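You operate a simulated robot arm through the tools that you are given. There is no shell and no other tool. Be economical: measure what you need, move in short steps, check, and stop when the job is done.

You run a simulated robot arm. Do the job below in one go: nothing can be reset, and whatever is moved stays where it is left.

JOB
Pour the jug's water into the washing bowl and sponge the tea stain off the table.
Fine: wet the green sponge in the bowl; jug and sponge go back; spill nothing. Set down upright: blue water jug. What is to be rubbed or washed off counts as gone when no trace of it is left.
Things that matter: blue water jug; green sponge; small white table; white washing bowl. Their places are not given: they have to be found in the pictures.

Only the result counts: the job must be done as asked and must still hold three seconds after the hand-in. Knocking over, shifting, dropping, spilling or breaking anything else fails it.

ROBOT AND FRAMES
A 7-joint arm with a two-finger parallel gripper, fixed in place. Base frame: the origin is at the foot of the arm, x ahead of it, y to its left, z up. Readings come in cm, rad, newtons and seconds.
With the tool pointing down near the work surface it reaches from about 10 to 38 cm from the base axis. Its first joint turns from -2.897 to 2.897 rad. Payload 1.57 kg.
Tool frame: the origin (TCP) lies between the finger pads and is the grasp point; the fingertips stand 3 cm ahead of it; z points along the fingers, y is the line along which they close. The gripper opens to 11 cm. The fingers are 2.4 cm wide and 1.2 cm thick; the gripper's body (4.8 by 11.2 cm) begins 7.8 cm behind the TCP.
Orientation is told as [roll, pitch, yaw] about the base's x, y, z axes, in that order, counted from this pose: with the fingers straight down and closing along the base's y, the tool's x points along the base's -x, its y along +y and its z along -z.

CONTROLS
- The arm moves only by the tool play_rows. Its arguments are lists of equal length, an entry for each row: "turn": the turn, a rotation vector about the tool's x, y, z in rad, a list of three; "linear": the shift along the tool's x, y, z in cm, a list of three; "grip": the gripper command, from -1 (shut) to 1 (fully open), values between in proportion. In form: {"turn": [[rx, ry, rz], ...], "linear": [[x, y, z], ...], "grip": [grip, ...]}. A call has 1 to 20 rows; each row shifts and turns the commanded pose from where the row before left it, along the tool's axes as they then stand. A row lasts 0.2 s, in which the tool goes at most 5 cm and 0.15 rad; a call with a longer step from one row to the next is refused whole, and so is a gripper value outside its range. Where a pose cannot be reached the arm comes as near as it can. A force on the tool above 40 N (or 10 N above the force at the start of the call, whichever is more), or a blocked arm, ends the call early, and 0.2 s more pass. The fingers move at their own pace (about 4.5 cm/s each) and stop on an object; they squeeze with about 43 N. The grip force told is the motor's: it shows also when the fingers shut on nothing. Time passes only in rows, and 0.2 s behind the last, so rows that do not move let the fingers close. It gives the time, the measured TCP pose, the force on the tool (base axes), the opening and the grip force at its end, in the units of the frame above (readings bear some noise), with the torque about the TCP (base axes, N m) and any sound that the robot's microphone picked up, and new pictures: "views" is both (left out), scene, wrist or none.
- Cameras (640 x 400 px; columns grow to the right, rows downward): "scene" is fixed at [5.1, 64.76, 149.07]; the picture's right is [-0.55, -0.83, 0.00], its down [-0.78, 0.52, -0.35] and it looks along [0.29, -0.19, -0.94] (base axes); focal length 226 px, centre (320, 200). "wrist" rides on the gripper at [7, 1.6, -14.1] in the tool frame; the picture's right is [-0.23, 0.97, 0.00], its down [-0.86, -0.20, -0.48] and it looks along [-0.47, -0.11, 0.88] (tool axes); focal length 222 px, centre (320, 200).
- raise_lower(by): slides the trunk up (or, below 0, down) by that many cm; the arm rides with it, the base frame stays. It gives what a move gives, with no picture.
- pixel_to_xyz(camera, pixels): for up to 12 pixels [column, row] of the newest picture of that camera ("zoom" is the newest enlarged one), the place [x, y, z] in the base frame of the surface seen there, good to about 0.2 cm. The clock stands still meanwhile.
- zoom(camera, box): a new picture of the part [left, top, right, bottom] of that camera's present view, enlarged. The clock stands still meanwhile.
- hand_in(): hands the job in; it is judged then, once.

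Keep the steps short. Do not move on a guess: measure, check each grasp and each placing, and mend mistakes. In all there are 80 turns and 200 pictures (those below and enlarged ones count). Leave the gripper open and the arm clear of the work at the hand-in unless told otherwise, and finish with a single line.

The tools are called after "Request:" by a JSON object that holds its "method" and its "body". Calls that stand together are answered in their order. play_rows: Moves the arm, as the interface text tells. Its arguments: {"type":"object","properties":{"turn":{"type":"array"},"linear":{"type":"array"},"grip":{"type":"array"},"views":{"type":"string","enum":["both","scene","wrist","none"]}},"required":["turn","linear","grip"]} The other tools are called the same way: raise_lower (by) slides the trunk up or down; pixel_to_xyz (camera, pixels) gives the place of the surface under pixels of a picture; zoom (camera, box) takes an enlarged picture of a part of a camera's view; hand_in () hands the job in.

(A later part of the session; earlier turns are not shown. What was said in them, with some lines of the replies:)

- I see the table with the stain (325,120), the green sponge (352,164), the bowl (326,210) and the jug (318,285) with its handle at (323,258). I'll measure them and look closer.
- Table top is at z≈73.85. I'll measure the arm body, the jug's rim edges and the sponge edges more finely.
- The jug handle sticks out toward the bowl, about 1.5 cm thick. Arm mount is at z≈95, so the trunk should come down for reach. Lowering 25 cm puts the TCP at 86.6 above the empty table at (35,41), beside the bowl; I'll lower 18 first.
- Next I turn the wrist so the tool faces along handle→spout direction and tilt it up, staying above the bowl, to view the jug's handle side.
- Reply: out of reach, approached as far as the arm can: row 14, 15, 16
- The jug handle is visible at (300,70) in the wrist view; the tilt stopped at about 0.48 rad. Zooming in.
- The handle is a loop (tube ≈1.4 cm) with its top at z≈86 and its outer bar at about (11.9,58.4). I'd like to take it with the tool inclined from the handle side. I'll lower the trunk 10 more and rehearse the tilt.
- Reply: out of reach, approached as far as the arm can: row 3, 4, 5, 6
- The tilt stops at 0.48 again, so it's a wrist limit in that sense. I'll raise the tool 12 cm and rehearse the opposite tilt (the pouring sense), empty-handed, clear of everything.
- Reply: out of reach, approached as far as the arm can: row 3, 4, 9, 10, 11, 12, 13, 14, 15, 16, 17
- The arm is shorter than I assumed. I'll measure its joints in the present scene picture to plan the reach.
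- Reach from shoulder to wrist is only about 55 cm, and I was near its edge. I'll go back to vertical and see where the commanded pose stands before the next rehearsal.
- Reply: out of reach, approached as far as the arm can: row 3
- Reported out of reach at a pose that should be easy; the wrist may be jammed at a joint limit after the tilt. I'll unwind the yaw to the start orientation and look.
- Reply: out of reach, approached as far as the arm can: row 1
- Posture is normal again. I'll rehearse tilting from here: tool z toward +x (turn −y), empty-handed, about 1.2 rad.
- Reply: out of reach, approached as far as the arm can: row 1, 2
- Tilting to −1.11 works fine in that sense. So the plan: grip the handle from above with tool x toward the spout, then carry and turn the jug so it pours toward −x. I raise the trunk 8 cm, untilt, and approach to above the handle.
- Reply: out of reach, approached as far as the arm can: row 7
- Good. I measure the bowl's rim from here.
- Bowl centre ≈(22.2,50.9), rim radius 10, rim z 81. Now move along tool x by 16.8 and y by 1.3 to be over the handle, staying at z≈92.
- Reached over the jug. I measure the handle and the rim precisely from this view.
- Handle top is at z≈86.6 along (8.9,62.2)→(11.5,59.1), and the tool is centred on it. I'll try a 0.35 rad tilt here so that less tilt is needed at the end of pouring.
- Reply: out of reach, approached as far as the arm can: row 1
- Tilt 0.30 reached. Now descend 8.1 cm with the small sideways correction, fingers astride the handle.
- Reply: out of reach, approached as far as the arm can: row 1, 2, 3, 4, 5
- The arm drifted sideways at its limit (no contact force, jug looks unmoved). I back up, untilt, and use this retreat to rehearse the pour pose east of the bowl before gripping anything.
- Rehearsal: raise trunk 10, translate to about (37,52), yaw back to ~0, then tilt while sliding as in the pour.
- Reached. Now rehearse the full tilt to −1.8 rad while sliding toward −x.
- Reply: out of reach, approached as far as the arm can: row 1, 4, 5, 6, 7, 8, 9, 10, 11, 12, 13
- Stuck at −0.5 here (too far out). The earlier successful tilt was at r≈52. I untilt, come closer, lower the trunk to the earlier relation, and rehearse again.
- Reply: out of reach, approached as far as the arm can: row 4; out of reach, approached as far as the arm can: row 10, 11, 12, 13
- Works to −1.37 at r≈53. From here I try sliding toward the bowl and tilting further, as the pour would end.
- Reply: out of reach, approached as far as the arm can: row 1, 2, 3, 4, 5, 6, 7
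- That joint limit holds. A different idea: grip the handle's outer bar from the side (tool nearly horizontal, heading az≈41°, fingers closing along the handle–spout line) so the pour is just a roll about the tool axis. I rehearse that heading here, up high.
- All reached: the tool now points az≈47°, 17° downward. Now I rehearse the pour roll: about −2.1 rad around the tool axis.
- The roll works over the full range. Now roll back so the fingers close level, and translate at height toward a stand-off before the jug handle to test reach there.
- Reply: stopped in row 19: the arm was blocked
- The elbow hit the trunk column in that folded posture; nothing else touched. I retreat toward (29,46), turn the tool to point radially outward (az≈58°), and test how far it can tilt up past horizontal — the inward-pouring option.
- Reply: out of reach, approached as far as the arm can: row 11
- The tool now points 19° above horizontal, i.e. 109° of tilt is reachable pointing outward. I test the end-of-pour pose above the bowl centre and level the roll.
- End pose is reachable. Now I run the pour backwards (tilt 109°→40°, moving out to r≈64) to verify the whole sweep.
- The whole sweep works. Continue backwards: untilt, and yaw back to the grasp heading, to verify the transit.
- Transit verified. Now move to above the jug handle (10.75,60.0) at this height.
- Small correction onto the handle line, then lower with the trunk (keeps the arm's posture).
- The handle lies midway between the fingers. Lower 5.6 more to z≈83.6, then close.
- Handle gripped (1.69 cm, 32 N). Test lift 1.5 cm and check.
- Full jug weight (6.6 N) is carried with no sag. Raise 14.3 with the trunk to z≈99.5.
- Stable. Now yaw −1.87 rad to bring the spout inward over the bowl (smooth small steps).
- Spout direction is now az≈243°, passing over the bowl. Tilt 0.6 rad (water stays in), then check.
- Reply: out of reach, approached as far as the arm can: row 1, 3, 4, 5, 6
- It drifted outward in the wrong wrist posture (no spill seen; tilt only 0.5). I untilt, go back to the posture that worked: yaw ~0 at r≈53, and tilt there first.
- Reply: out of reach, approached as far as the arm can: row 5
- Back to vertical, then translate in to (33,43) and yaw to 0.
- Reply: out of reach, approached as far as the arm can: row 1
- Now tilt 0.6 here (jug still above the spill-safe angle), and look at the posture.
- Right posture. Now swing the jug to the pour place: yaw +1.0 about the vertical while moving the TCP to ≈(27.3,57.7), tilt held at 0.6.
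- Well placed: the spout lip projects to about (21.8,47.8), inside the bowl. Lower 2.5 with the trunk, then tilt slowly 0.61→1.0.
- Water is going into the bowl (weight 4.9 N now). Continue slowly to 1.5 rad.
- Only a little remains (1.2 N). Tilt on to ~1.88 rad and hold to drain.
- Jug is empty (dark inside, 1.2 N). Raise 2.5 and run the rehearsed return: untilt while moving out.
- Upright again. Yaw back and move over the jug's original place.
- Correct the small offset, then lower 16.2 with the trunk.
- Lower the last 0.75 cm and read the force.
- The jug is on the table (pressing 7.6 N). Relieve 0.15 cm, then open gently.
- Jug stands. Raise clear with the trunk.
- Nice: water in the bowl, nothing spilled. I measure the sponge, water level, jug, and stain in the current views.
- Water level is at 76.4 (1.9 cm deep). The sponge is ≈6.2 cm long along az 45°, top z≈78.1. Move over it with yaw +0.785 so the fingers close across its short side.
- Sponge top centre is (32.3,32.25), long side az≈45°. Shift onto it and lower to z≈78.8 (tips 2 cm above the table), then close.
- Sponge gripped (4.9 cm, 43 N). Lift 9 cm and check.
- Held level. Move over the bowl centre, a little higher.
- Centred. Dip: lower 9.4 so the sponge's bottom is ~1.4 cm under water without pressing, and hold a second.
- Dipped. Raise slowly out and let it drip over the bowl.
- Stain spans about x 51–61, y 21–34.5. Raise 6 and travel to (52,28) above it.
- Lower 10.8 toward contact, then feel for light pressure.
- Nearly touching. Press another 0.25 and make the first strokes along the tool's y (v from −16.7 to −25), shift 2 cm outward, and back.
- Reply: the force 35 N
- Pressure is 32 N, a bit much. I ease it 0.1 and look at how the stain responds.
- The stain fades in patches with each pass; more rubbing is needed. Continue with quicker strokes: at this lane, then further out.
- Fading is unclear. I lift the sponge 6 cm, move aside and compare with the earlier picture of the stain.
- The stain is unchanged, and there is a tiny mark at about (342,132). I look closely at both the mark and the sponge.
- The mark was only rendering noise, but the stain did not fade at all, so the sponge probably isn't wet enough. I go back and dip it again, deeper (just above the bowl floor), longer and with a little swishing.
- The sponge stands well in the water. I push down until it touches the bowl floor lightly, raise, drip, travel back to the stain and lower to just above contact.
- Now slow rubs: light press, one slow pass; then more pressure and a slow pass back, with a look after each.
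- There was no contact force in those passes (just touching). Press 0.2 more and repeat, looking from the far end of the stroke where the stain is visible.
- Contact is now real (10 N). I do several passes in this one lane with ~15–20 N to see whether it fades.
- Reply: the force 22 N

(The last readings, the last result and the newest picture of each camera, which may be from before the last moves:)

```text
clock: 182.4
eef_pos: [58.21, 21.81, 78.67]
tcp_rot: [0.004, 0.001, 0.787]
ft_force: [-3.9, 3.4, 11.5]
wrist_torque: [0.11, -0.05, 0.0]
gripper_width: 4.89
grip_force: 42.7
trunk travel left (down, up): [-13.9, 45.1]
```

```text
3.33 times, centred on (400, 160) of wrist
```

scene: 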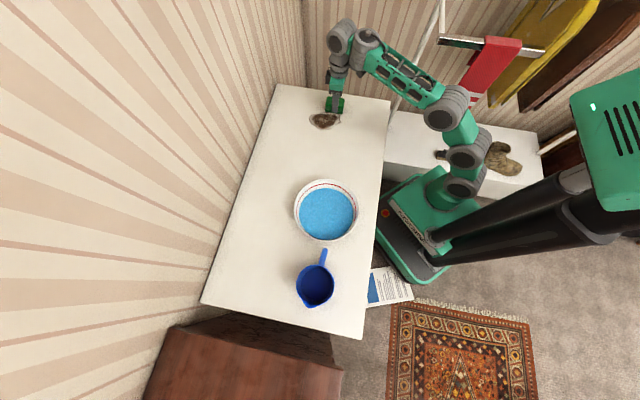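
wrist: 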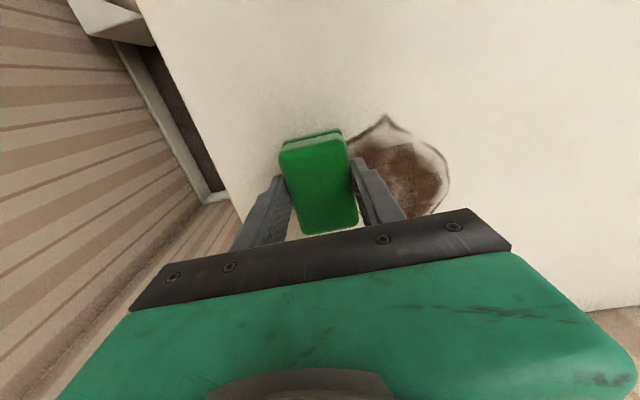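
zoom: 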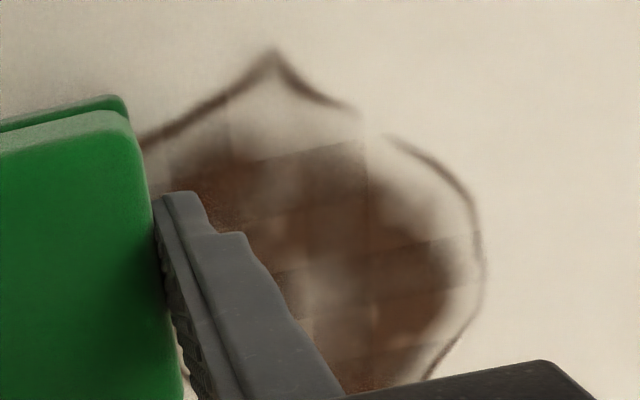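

Still no clear change. I give this lane a hard test — many quick passes — and compare the same crops.

Request:
{"method": "play_rows", "body": {"turn": [[0, 0, 0], [0, 0, 0], [0, 0, 0], [0, 0, 0], [0, 0, 0], [0, 0, 0], [0, 0, 0], [0, 0, 0], [0, 0, 0], [0, 0, 0], [0, 0, 0], [0, 0, 0], [0, 0, 0], [0, 0, 0], [0, 0, 0], [0, 0, 0], [0, 0, 0], [0, 0, 0], [0, 0, 0], [0, 0, 0]], "linear": [[0, 1.7, 0.05], [0, 1.7, 0], [0, 1.7, 0], [0, 1.7, 0], [0, 1.7, 0], [0, -1.7, 0], [0, -1.7, 0], [0, -1.7, 0], [0, -1.7, 0], [0, -1.7, 0], [0, 1.7, 0], [0, 1.7, 0], [0, 1.7, 0], [0, 1.7, 0], [0, 1.7, 0], [0, -1.7, 0], [0, -1.7, 0], [0, -1.7, 0], [0, -1.7, 0], [0, -1.7, 0]], "grip": [-1, -1, -1, -1, -1, -1, -1, -1, -1, -1, -1, -1, -1, -1, -1, -1, -1, -1, -1, -1], "views": "none"}}

Request:
{"method": "play_rows", "body": {"turn": [[0, 0, 0], [0, 0, 0], [0, 0, 0], [0, 0, 0], [0, 0, 0], [0, 0, 0], [0, 0, 0], [0, 0, 0], [0, 0, 0], [0, 0, 0], [0, 0, 0], [0, 0, 0], [0, 0, 0], [0, 0, 0], [0, 0, 0], [0, 0, 0], [0, 0, 0], [0, 0, 0], [0, 0, 0], [0, 0, 0]], "linear": [[0, 1.7, 0], [0, 1.7, 0], [0, 1.7, 0], [0, 1.7, 0], [0, 1.7, 0], [0, -1.7, 0], [0, -1.7, 0], [0, -1.7, 0], [0, -1.7, 0], [0, -1.7, 0], [0, 1.7, 0], [0, 1.7, 0], [0, 1.7, 0], [0, 1.7, 0], [0, 1.7, 0], [0, -1.7, 0], [0, -1.7, 0], [0, -1.7, 0], [0, -1.7, 0], [0, -1.7, 0]], "grip": [-1, -1, -1, -1, -1, -1, -1, -1, -1, -1, -1, -1, -1, -1, -1, -1, -1, -1, -1, -1], "views": "wrist"}}

Request:
{"method": "zoom", "body": {"camera": "wrist", "box": [340, 100, 460, 220]}}

Request:
{"method": "zoom", "body": {"camera": "scene", "box": [290, 95, 370, 145]}}

```text
clock: 186.6
eef_pos: [58.61, 21.85, 78.76]
tcp_rot: [0.003, 0.001, 0.787]
ft_force: [0.0, -0.4, -0.5]
wrist_torque: [0.02, 0.0, -0.01]
gripper_width: 4.86
grip_force: 43.1
trunk travel left (down, up): [-13.9, 45.1]
```

```text
clock: 190.8
eef_pos: [58.22, 21.98, 78.7]
tcp_rot: [0.006, 0.002, 0.787]
ft_force: [-1.5, 1.5, 9.6]
wrist_torque: [0.12, -0.17, 0.04]
gripper_width: 4.9
grip_force: 43.6
trunk travel left (down, up): [-13.9, 45.1]
```

wrist: 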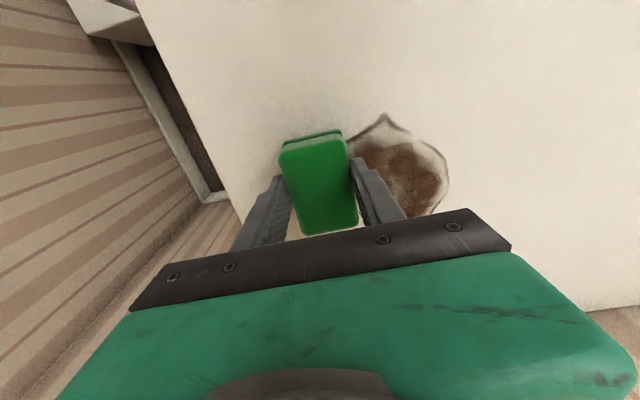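

```text
3.33 times, centred on (400, 160) of wrist
```

zoom: 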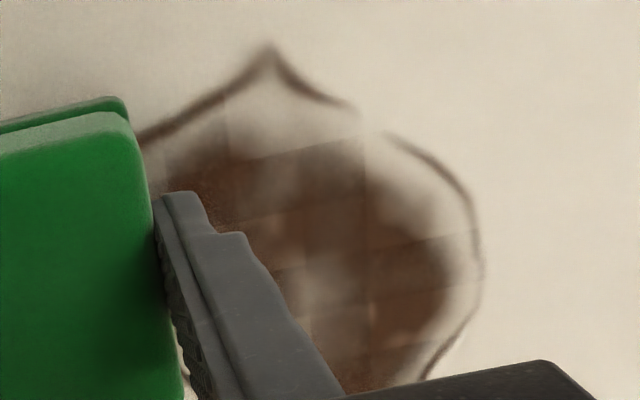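

```text
8.00 times, centred on (330, 120) of scene
```

zoom: 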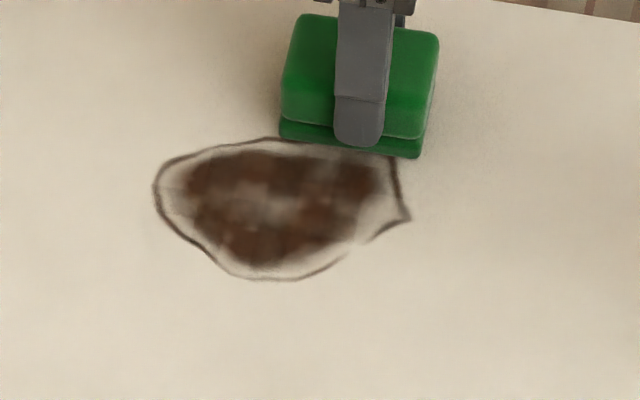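

No effect at all, so the sponge must still count as dry. I return to the bowl, this time press it onto the bowl floor, hold, then relax the grip in the water so it can soak.

Request:
{"method": "raise_lower", "body": {"by": 11.4}}

Request:
{"method": "play_rows", "body": {"turn": [[0, 0, 0], [0, 0, 0], [0, 0, 0], [0, 0, 0], [0, 0, 0], [0, 0, 0], [0, 0, 0], [0, 0, 0], [0, 0, 0], [0, 0, 0], [0, 0, 0], [0, 0, 0], [0, 0, 0], [0, 0, 0]], "linear": [[0.37, 3.28, 0], [0.37, 3.28, 0], [0.37, 3.28, 0], [0.37, 3.28, 0], [0.37, 3.28, 0], [0.37, 3.28, 0], [0.37, 3.28, 0], [0.37, 3.28, 0], [0.37, 3.28, 0], [0.37, 3.28, 0], [0.37, 3.28, 0], [0.37, 3.28, 0], [0.37, 3.28, 0], [0.37, 3.28, 0]], "grip": [-1, -1, -1, -1, -1, -1, -1, -1, -1, -1, -1, -1, -1, -1], "views": "wrist"}}

Request:
{"method": "raise_lower", "body": {"by": -10.2}}

Request:
{"method": "play_rows", "body": {"turn": [[0, 0, 0], [0, 0, 0], [0, 0, 0], [0, 0, 0], [0, 0, 0], [0, 0, 0], [0, 0, 0], [0, 0, 0], [0, 0, 0], [0, 0, 0]], "linear": [[0, 0, 0.12], [0, 0, 0.12], [0, 0, 0.12], [0, 0, 0.12], [0, 0, 0.1], [0, 0, 0], [0, 0, 0], [0, 0, 0], [0, 0, 0], [0, 0, 0]], "grip": [-1, -1, -1, -1, -1, -1, -1, -1, -1, -1], "views": "wrist"}}

```text
clock: 192.3
eef_pos: [58.44, 21.96, 90.06]
tcp_rot: [0.004, 0.001, 0.786]
ft_force: [0.3, -0.7, 0.8]
wrist_torque: [0.0, -0.01, 0.02]
gripper_width: 4.89
grip_force: 43.3
trunk travel left (down, up): [-25.3, 33.7]
```

```text
clock: 195.3
eef_pos: [22.07, 50.86, 90.34]
tcp_rot: [0.003, 0.001, 0.787]
ft_force: [-0.8, 0.1, 0.2]
wrist_torque: [0.0, -0.01, -0.01]
gripper_width: 4.89
grip_force: 42.9
trunk travel left (down, up): [-25.3, 33.7]
```

wrist: 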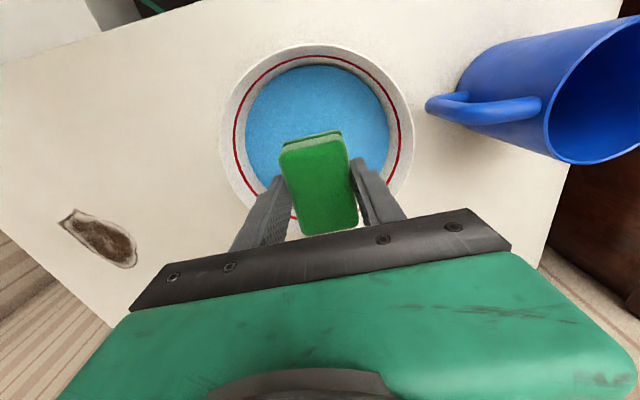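

```text
clock: 196.6
eef_pos: [22.03, 50.9, 80.19]
tcp_rot: [0.001, 0.001, 0.787]
ft_force: [-0.5, -0.1, -0.3]
wrist_torque: [0.01, -0.01, 0.02]
gripper_width: 4.9
grip_force: 43.0
trunk travel left (down, up): [-15.1, 43.9]
```

```text
clock: 198.8
eef_pos: [22.01, 50.89, 79.57]
tcp_rot: [0.004, 0.003, 0.787]
ft_force: [-1.3, -0.5, -0.4]
wrist_torque: [0.04, -0.02, 0.01]
gripper_width: 4.89
grip_force: 42.7
trunk travel left (down, up): [-15.1, 43.9]
```

wrist: 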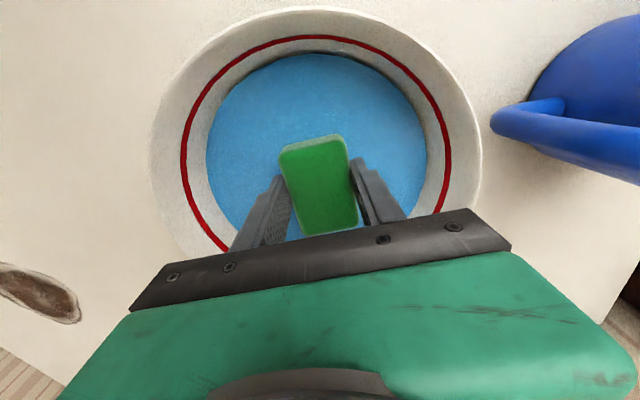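

Still not touching the floor. Press on down, hold, relax the grip in the water for 2 s, re-grip, then carry it back to the stain and try a couple of passes.

Request:
{"method": "play_rows", "body": {"turn": [[0, 0, 0], [0, 0, 0], [0, 0, 0], [0, 0, 0], [0, 0, 0], [0, 0, 0], [0, 0, 0], [0, 0, 0], [0, 0, 0], [0, 0, 0], [0, 0, 0], [0, 0, 0], [0, 0, 0], [0, 0, 0], [0, 0, 0], [0, 0, 0], [0, 0, 0]], "linear": [[0, 0, 0.1], [0, 0, 0.1], [0, 0, 0.1], [0, 0, 0.08], [0, 0, 0], [0, 0, 0], [0, 0, 0], [0, 0, 0], [0, 0, 0], [0, 0, 0], [0, 0, 0], [0, 0, 0], [0, 0, 0], [0, 0, 0], [0, 0, 0], [0, 0, 0], [0, 0, 0]], "grip": [-1, -1, -1, -1, -1, -1, -1, -1, -1, 0.1, 0.1, 0.1, 0.1, 0.1, 0.1, 0.1, 0.1], "views": "wrist"}}

Request:
{"method": "play_rows", "body": {"turn": [[0, 0, 0], [0, 0, 0], [0, 0, 0], [0, 0, 0], [0, 0, 0], [0, 0, 0], [0, 0, 0], [0, 0, 0]], "linear": [[0, 0, 0], [0, 0, 0], [0, 0, 0], [0, 0, 0], [0, 0, 0], [0, 0, 0], [0, 0, 0], [0, 0, 0]], "grip": [0.1, 0.1, 0, -0.1, -0.3, -1, -1, -1], "views": "wrist"}}

Request:
{"method": "raise_lower", "body": {"by": 10.9}}

Request:
{"method": "play_rows", "body": {"turn": [[0, 0, 0], [0, 0, 0], [0, 0, 0], [0, 0, 0], [0, 0, 0], [0, 0, 0], [0, 0, 0], [0, 0, 0], [0, 0, 0], [0, 0, 0], [0, 0, 0], [0, 0, 0], [0, 0, 0], [0, 0, 0], [0, 0, 0]], "linear": [[0, 0, 0], [0, 0, 0], [0, 0, 0], [-0.43, -3.1, 0], [-0.43, -3.1, 0], [-0.43, -3.1, 0], [-0.43, -3.1, 0], [-0.43, -3.1, 0], [-0.43, -3.1, 0], [-0.43, -3.1, 0], [-0.43, -3.1, 0], [-0.43, -3.1, 0], [-0.43, -3.1, 0], [-0.43, -3.1, 0], [-0.43, -3.1, 0]], "grip": [-1, -1, -1, -1, -1, -1, -1, -1, -1, -1, -1, -1, -1, -1, -1], "views": "wrist"}}

Request:
{"method": "raise_lower", "body": {"by": -10.9}}

```text
clock: 202.4
eef_pos: [21.98, 50.73, 79.16]
tcp_rot: [0.003, 0.0, 0.786]
ft_force: [-0.4, -0.6, -0.4]
wrist_torque: [0.01, -0.02, -0.01]
gripper_width: 6.05
grip_force: 0.0
trunk travel left (down, up): [-15.1, 43.9]
```

wrist: 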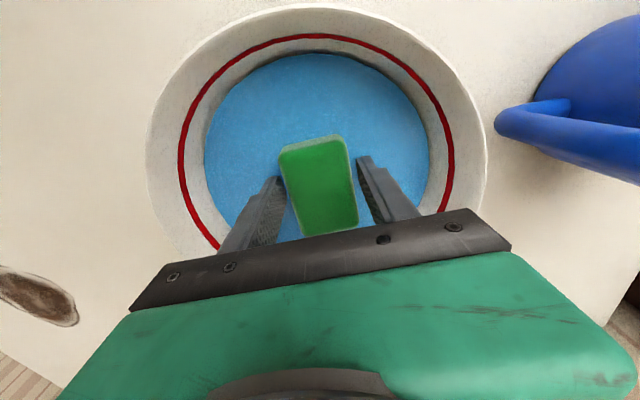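

```text
clock: 204.2
eef_pos: [22.0, 50.84, 79.07]
tcp_rot: [0.005, 0.001, 0.787]
ft_force: [0.4, -0.5, -0.1]
wrist_torque: [-0.02, 0.0, -0.01]
gripper_width: 4.92
grip_force: 43.2
trunk travel left (down, up): [-15.1, 43.9]
```

wrist: 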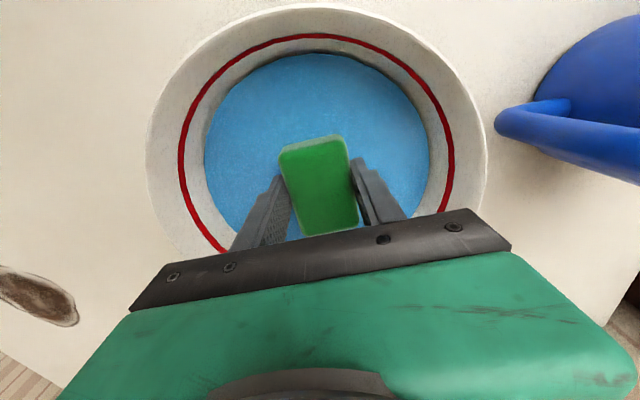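

```text
clock: 205.6
eef_pos: [22.04, 50.87, 90.02]
tcp_rot: [0.005, 0.002, 0.787]
ft_force: [0.2, -0.3, -0.7]
wrist_torque: [-0.01, 0.0, 0.03]
gripper_width: 4.89
grip_force: 43.2
trunk travel left (down, up): [-26.0, 33.0]
```

```text
clock: 208.8
eef_pos: [52.14, 28.14, 89.99]
tcp_rot: [0.005, 0.001, 0.788]
ft_force: [-0.7, 0.4, -0.5]
wrist_torque: [-0.02, 0.01, 0.0]
gripper_width: 4.88
grip_force: 42.6
trunk travel left (down, up): [-26.0, 33.0]
```

wrist: 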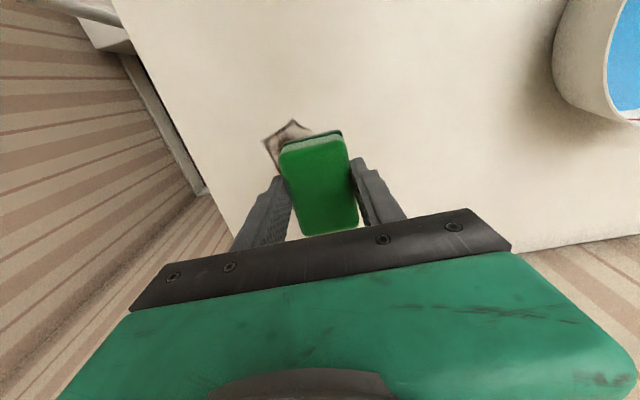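

```text
clock: 210.2
eef_pos: [51.99, 28.24, 79.15]
tcp_rot: [0.004, 0.003, 0.786]
ft_force: [-0.7, 1.0, -1.1]
wrist_torque: [-0.04, 0.01, 0.0]
gripper_width: 4.94
grip_force: 43.2
trunk travel left (down, up): [-15.1, 43.9]
```

Re-gripped well. Now press and make passes, looking from the far end.

Request:
{"method": "play_rows", "body": {"turn": [[0, 0, 0], [0, 0, 0], [0, 0, 0], [0, 0, 0], [0, 0, 0], [0, 0, 0], [0, 0, 0], [0, 0, 0], [0, 0, 0], [0, 0, 0], [0, 0, 0], [0, 0, 0], [0, 0, 0], [0, 0, 0]], "linear": [[0, 0, 0.14], [0, 0, 0.14], [0, 0, 0.14], [0, 0, 0.14], [0, 0, 0.1], [0, 0, 0], [0, -1.05, 0], [0, -1.05, 0], [0, -1.05, 0], [0, -1.05, 0], [0, -1.05, 0], [0, -1.05, 0], [0, -1.05, 0], [0, -1.05, 0]], "grip": [-1, -1, -1, -1, -1, -1, -1, -1, -1, -1, -1, -1, -1, -1], "views": "wrist"}}

Request:
{"method": "zoom", "body": {"camera": "wrist", "box": [340, 100, 460, 220]}}

Request:
{"method": "play_rows", "body": {"turn": [[0, 0, 0], [0, 0, 0], [0, 0, 0], [0, 0, 0], [0, 0, 0], [0, 0, 0], [0, 0, 0], [0, 0, 0], [0, 0, 0], [0, 0, 0], [0, 0, 0], [0, 0, 0], [0, 0, 0], [0, 0, 0], [0, 0, 0], [0, 0, 0]], "linear": [[0, 1.05, 0.05], [0, 1.05, 0], [0, 1.05, 0], [0, 1.05, 0], [0, 1.05, 0], [0, 1.05, 0], [0, 1.05, 0], [0, 1.05, 0], [0, -1.05, 0], [0, -1.05, 0], [0, -1.05, 0], [0, -1.05, 0], [0, -1.05, 0], [0, -1.05, 0], [0, -1.05, 0], [0, -1.05, 0]], "grip": [-1, -1, -1, -1, -1, -1, -1, -1, -1, -1, -1, -1, -1, -1, -1, -1], "views": "wrist"}}

Request:
{"method": "zoom", "body": {"camera": "scene", "box": [290, 95, 370, 145]}}

```text
clock: 213.2
eef_pos: [57.96, 22.22, 78.68]
tcp_rot: [0.0, 0.0, 0.785]
ft_force: [-3.5, 3.9, 14.3]
wrist_torque: [0.15, -0.07, 0.02]
gripper_width: 4.91
grip_force: 42.9
trunk travel left (down, up): [-15.1, 43.9]
```

wrist: 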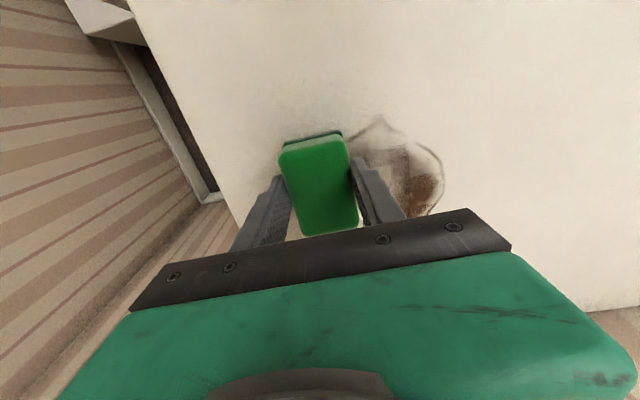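

```text
3.33 times, centred on (400, 160) of wrist
```

zoom: 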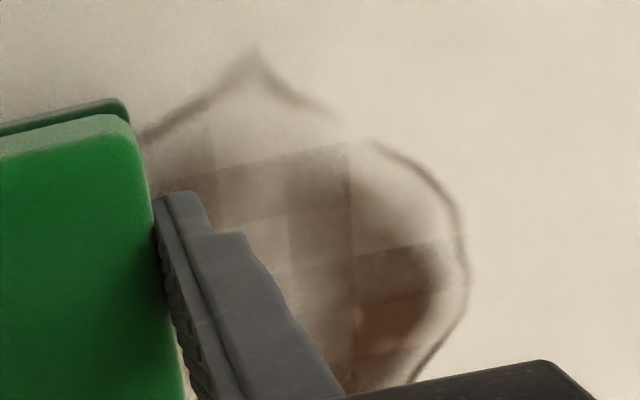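

```text
clock: 216.6
eef_pos: [57.8, 22.09, 78.64]
tcp_rot: [0.0, -0.001, 0.785]
ft_force: [-5.9, 5.8, 19.3]
wrist_torque: [0.2, 0.04, 0.04]
gripper_width: 4.89
grip_force: 43.0
trunk travel left (down, up): [-15.1, 43.9]
```

wrist: 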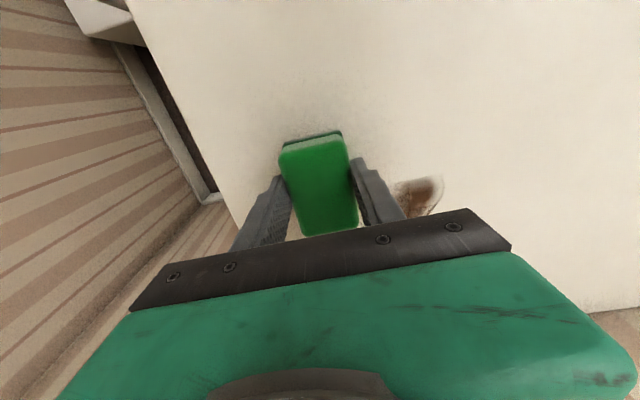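

```text
8.00 times, centred on (330, 120) of scene
```

zoom: 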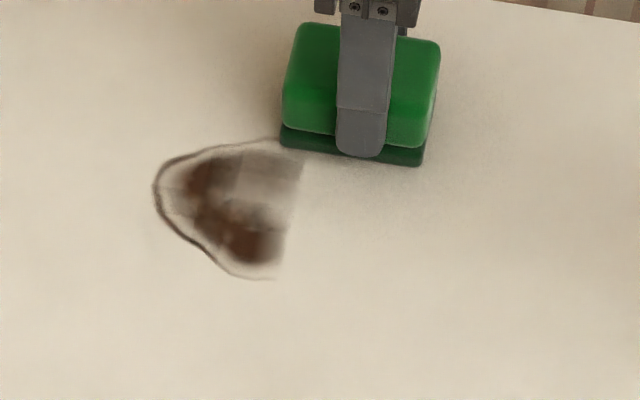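

Now it wipes: the rubbed lane is nearly clean. I move to the outer lanes and continue.

Request:
{"method": "play_rows", "body": {"turn": [[0, 0, 0], [0, 0, 0], [0, 0, 0], [0, 0, 0], [0, 0, 0], [0, 0, 0], [0, 0, 0], [0, 0, 0], [0, 0, 0], [0, 0, 0], [0, 0, 0], [0, 0, 0], [0, 0, 0], [0, 0, 0], [0, 0, 0], [0, 0, 0], [0, 0, 0], [0, 0, 0], [0, 0, 0], [0, 0, 0]], "linear": [[-1, 0.5, 0], [-1, 0.5, 0], [-1, 0.5, 0], [0, 1.05, 0], [0, 1.05, 0], [0, 1.05, 0], [0, 1.05, 0], [0, 1.05, 0], [0, 1.05, 0], [0, 1.05, 0], [0, 1.05, 0], [0, -1.05, 0], [0, -1.05, 0], [0, -1.05, 0], [0, -1.05, 0], [0, -1.05, 0], [0, -1.05, 0], [0, -1.05, 0], [0, -1.05, 0], [0, 0, 0]], "grip": [-1, -1, -1, -1, -1, -1, -1, -1, -1, -1, -1, -1, -1, -1, -1, -1, -1, -1, -1, -1], "views": "none"}}

Request:
{"method": "play_rows", "body": {"turn": [[0, 0, 0], [0, 0, 0], [0, 0, 0], [0, 0, 0], [0, 0, 0], [0, 0, 0], [0, 0, 0], [0, 0, 0], [0, 0, 0], [0, 0, 0], [0, 0, 0], [0, 0, 0], [0, 0, 0], [0, 0, 0], [0, 0, 0], [0, 0, 0], [0, 0, 0], [0, 0, 0], [0, 0, 0]], "linear": [[0, 1.05, 0], [-0.9, 1.05, 0], [-0.9, 1.05, 0], [-0.9, 1.05, 0], [0, 1.05, 0], [0, 1.05, 0], [0, 1.05, 0], [0, 1.05, 0], [0, -1.05, 0], [0, -1.05, 0], [0, -1.05, 0], [0, -1.05, 0], [0, -1.05, 0], [0, -1.05, 0], [0, 1.05, 0], [0, 1.05, 0], [0, 1.05, 0], [0, 1.05, 0], [0, 1.05, 0]], "grip": [-1, -1, -1, -1, -1, -1, -1, -1, -1, -1, -1, -1, -1, -1, -1, -1, -1, -1, -1], "views": "wrist"}}

Request:
{"method": "zoom", "body": {"camera": "scene", "box": [290, 95, 370, 145]}}

```text
clock: 220.8
eef_pos: [59.02, 25.6, 78.55]
tcp_rot: [0.002, -0.001, 0.786]
ft_force: [-3.4, 4.9, 18.2]
wrist_torque: [0.03, 0.22, 0.05]
gripper_width: 4.88
grip_force: 43.4
trunk travel left (down, up): [-15.1, 43.9]
```

```text
clock: 224.8
eef_pos: [55.74, 32.44, 78.61]
tcp_rot: [0.005, 0.0, 0.787]
ft_force: [6.2, -4.5, 17.4]
wrist_torque: [-0.29, -0.28, 0.07]
gripper_width: 4.9
grip_force: 43.4
trunk travel left (down, up): [-15.1, 43.9]
```

wrist: 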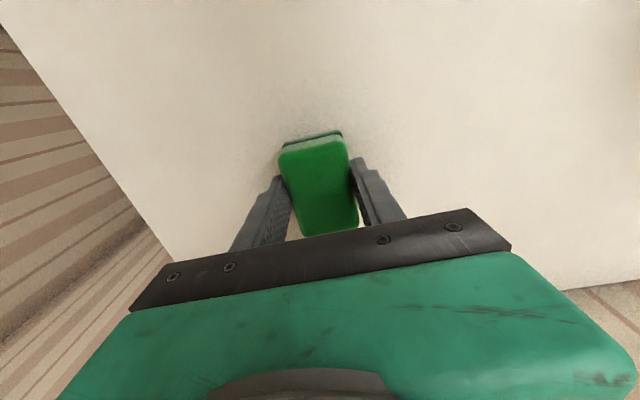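

```text
8.00 times, centred on (330, 120) of scene
```

zoom: 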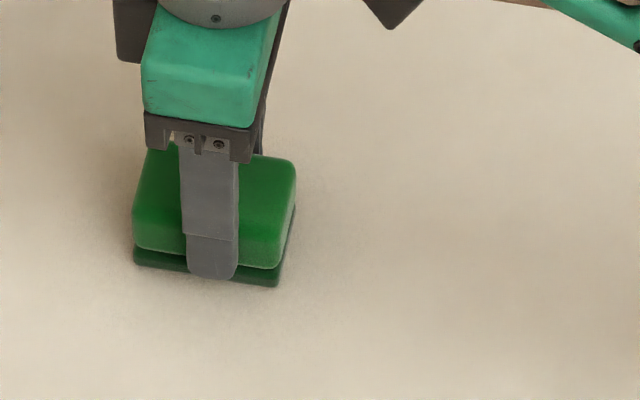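

Almost everything is gone. One more lane further out, then lift with the trunk, carry the sponge over its home place and inspect the table.

Request:
{"method": "play_rows", "body": {"turn": [[0, 0, 0], [0, 0, 0], [0, 0, 0], [0, 0, 0], [0, 0, 0], [0, 0, 0], [0, 0, 0], [0, 0, 0], [0, 0, 0], [0, 0, 0], [0, 0, 0], [0, 0, 0], [0, 0, 0], [0, 0, 0], [0, 0, 0], [0, 0, 0], [0, 0, 0], [0, 0, 0]], "linear": [[-0.85, 0, 0], [-0.85, 0, 0], [0, -1.05, 0], [0, -1.05, 0], [0, -1.05, 0], [0, -1.05, 0], [0, -1.05, 0], [0, -1.05, 0], [0, 1.05, 0], [0, 1.05, 0], [0, 1.05, 0], [0, 1.05, 0], [0, 1.05, 0], [0, 1.05, 0], [0, 0.6, 0], [0.8, 0, 0], [0.8, 0, 0], [0, 0, 0]], "grip": [-1, -1, -1, -1, -1, -1, -1, -1, -1, -1, -1, -1, -1, -1, -1, -1, -1, -1], "views": "none"}}

Request:
{"method": "raise_lower", "body": {"by": 8}}

Request:
{"method": "play_rows", "body": {"turn": [[0, 0, 0], [0, 0, 0], [0, 0, 0], [0, 0, 0], [0, 0, 0], [0, 0, 0], [0, 0, 0], [0, 0, 0]], "linear": [[2.1, 2.0, 0], [2.1, 2.0, 0], [2.1, 2.0, 0], [2.1, 2.0, 0], [2.1, 2.0, 0], [2.1, 2.0, 0], [2.1, 2.0, 0], [2.1, 2.0, 0]], "grip": [-1, -1, -1, -1, -1, -1, -1, -1], "views": "both"}}

Request:
{"method": "zoom", "body": {"camera": "scene", "box": [290, 90, 370, 140]}}

Request:
{"method": "zoom", "body": {"camera": "wrist", "box": [230, 110, 400, 240]}}

```text
clock: 228.6
eef_pos: [55.28, 33.2, 78.54]
tcp_rot: [0.004, 0.001, 0.786]
ft_force: [-0.9, 4.0, 9.4]
wrist_torque: [0.3, -0.17, 0.13]
gripper_width: 4.87
grip_force: 43.1
trunk travel left (down, up): [-15.1, 43.9]
```

```text
clock: 229.8
eef_pos: [55.36, 33.26, 86.54]
tcp_rot: [0.003, 0.001, 0.788]
ft_force: [-0.1, -0.2, -1.8]
wrist_torque: [-0.02, 0.0, -0.02]
gripper_width: 4.89
grip_force: 43.3
trunk travel left (down, up): [-23.1, 35.9]
```

```text
clock: 231.6
eef_pos: [32.18, 32.47, 86.39]
tcp_rot: [0.003, 0.001, 0.787]
ft_force: [0.5, 0.1, -0.9]
wrist_torque: [0.03, 0.02, -0.01]
gripper_width: 4.9
grip_force: 42.7
trunk travel left (down, up): [-23.1, 35.9]
```

scene: 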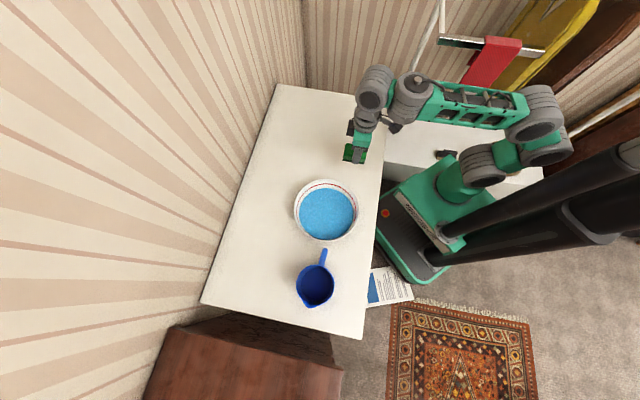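
wrist: 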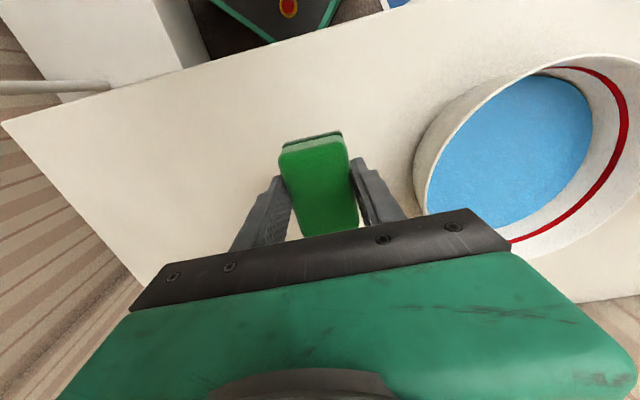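

```text
8.00 times, centred on (330, 115) of scene
```

zoom: 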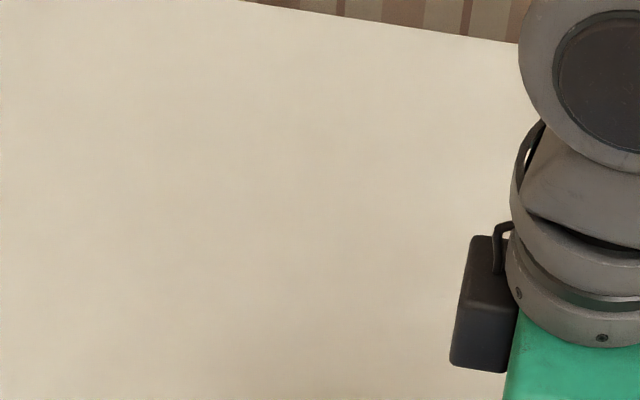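

```text
3.08 times, centred on (315, 175) of wrist
5 turns are left
```

zoom: 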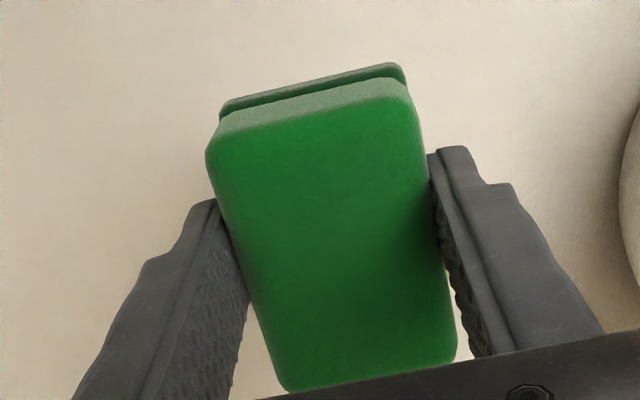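

The table is clean with no trace left. Now set the sponge down at its home (32.3,32.25): lower to contact, open, and raise.

Request:
{"method": "play_rows", "body": {"turn": [[0, 0, 0], [0, 0, 0]], "linear": [[0.07, -0.24, 0], [0, 0, 0]], "grip": [-1, -1], "views": "none"}}

Request:
{"method": "raise_lower", "body": {"by": -7.7}}

Request:
{"method": "play_rows", "body": {"turn": [[0, 0, 0], [0, 0, 0], [0, 0, 0], [0, 0, 0], [0, 0, 0], [0, 0, 0], [0, 0, 0]], "linear": [[0, 0, 0.05], [0, 0, 0], [0, 0, 0], [0, 0, 0], [0, 0, 0], [0, 0, 0], [0, 0, 0]], "grip": [-1, -1, 0, 0.2, 0.5, 1, 1], "views": "wrist"}}

Request:
{"method": "raise_lower", "body": {"by": 14}}

Request:
{"method": "play_rows", "body": {"turn": [[0, 0, 0], [0, 0, 0], [0, 0, 0], [0, 0, 0]], "linear": [[0, -2.5, 0], [0, -2.5, 0], [0, -2.5, 0], [0, 0, 0]], "grip": [1, 1, 1, 1], "views": "both"}}

Request:
{"method": "zoom", "body": {"camera": "scene", "box": [280, 130, 400, 320]}}

```text
clock: 232.2
eef_pos: [32.2, 32.38, 86.62]
tcp_rot: [0.003, 0.004, 0.788]
ft_force: [-0.2, -0.1, 0.2]
wrist_torque: [0.01, 0.02, -0.02]
gripper_width: 4.89
grip_force: 43.2
trunk travel left (down, up): [-23.1, 35.9]
```

```text
clock: 233.3
eef_pos: [32.32, 32.36, 78.87]
tcp_rot: [0.006, 0.001, 0.787]
ft_force: [0.8, 0.2, -1.4]
wrist_torque: [-0.03, 0.0, 0.0]
gripper_width: 4.87
grip_force: 42.7
trunk travel left (down, up): [-15.4, 43.6]
```

```text
clock: 234.9
eef_pos: [32.35, 32.3, 78.74]
tcp_rot: [0.004, 0.003, 0.788]
ft_force: [-0.7, -0.9, -0.1]
wrist_torque: [0.0, 0.01, -0.06]
gripper_width: 11.02
grip_force: 0.0
trunk travel left (down, up): [-15.4, 43.6]
```

wrist: 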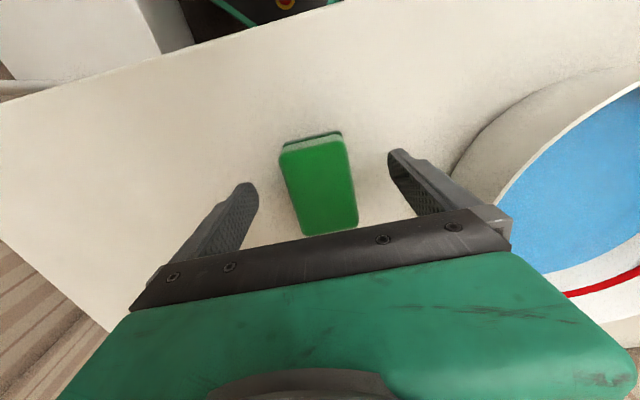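

```text
clock: 236.6
eef_pos: [32.25, 32.33, 92.71]
tcp_rot: [0.004, 0.002, 0.787]
ft_force: [-0.3, 0.0, 0.1]
wrist_torque: [0.0, 0.02, -0.02]
gripper_width: 10.97
grip_force: 0.0
trunk travel left (down, up): [-29.4, 29.6]
```

```text
clock: 237.6
eef_pos: [37.36, 26.98, 92.61]
tcp_rot: [0.004, 0.002, 0.788]
ft_force: [0.0, -0.6, 0.7]
wrist_torque: [0.0, 0.0, 0.01]
gripper_width: 10.98
grip_force: 0.1
trunk travel left (down, up): [-29.4, 29.6]
```

scene: 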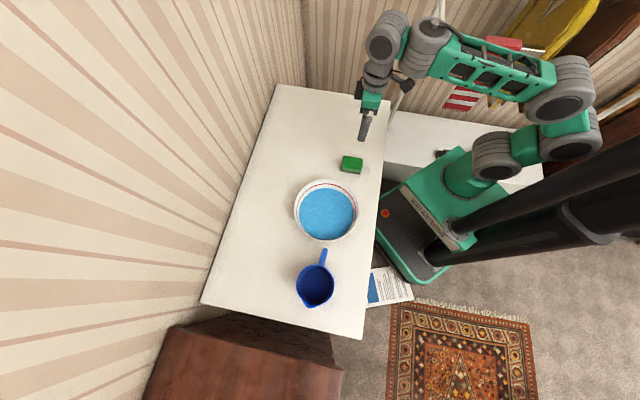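
wrist: 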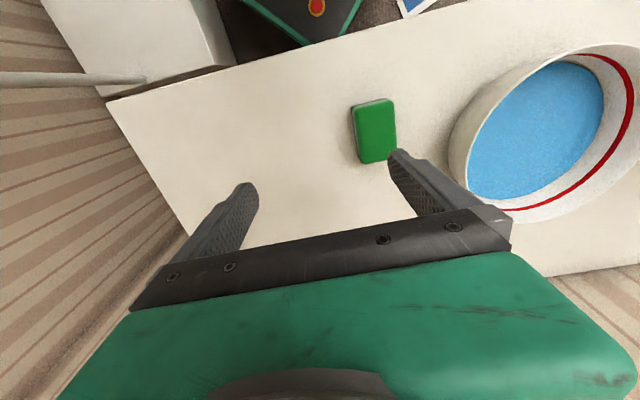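

```text
2.11 times, centred on (340, 225) of scene
4 turns are left
```

zoom: 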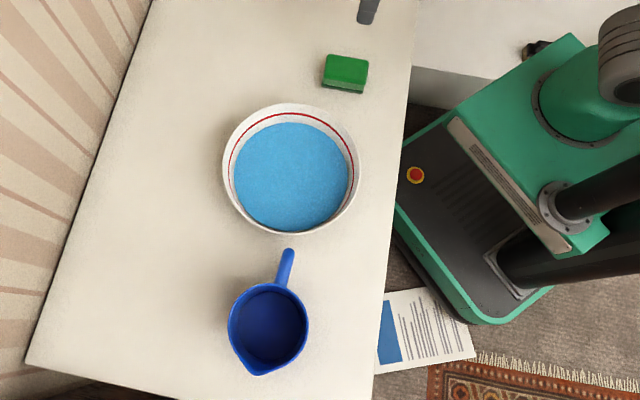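

Sponge and jug are back, upright, and the bowl holds the water. One last close look at the former stain area.

Request:
{"method": "zoom", "body": {"camera": "scene", "box": [295, 100, 350, 140]}}

```text
10.00 times, centred on (322, 120) of scene
3 turns are left
```

zoom: 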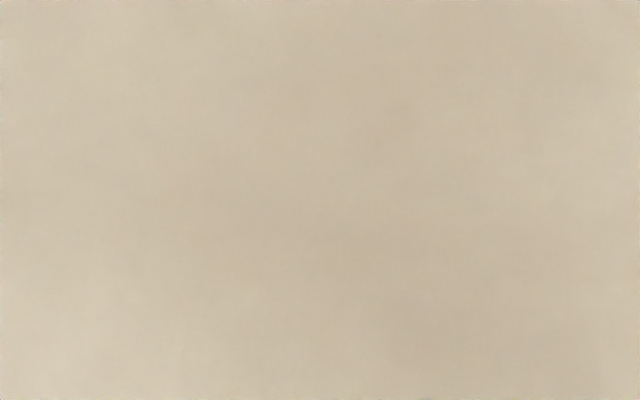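

No trace is left, the gripper is open and the arm is clear, so I hand in.

Request:
{"method": "hand_in", "body": {}}

```text
The job is handed in.
```

The jug's water is in the washing bowl with no spill seen, the tea stain is sponged off without a trace, and the jug (upright) and sponge are back within about half a centimetre of where they stood.
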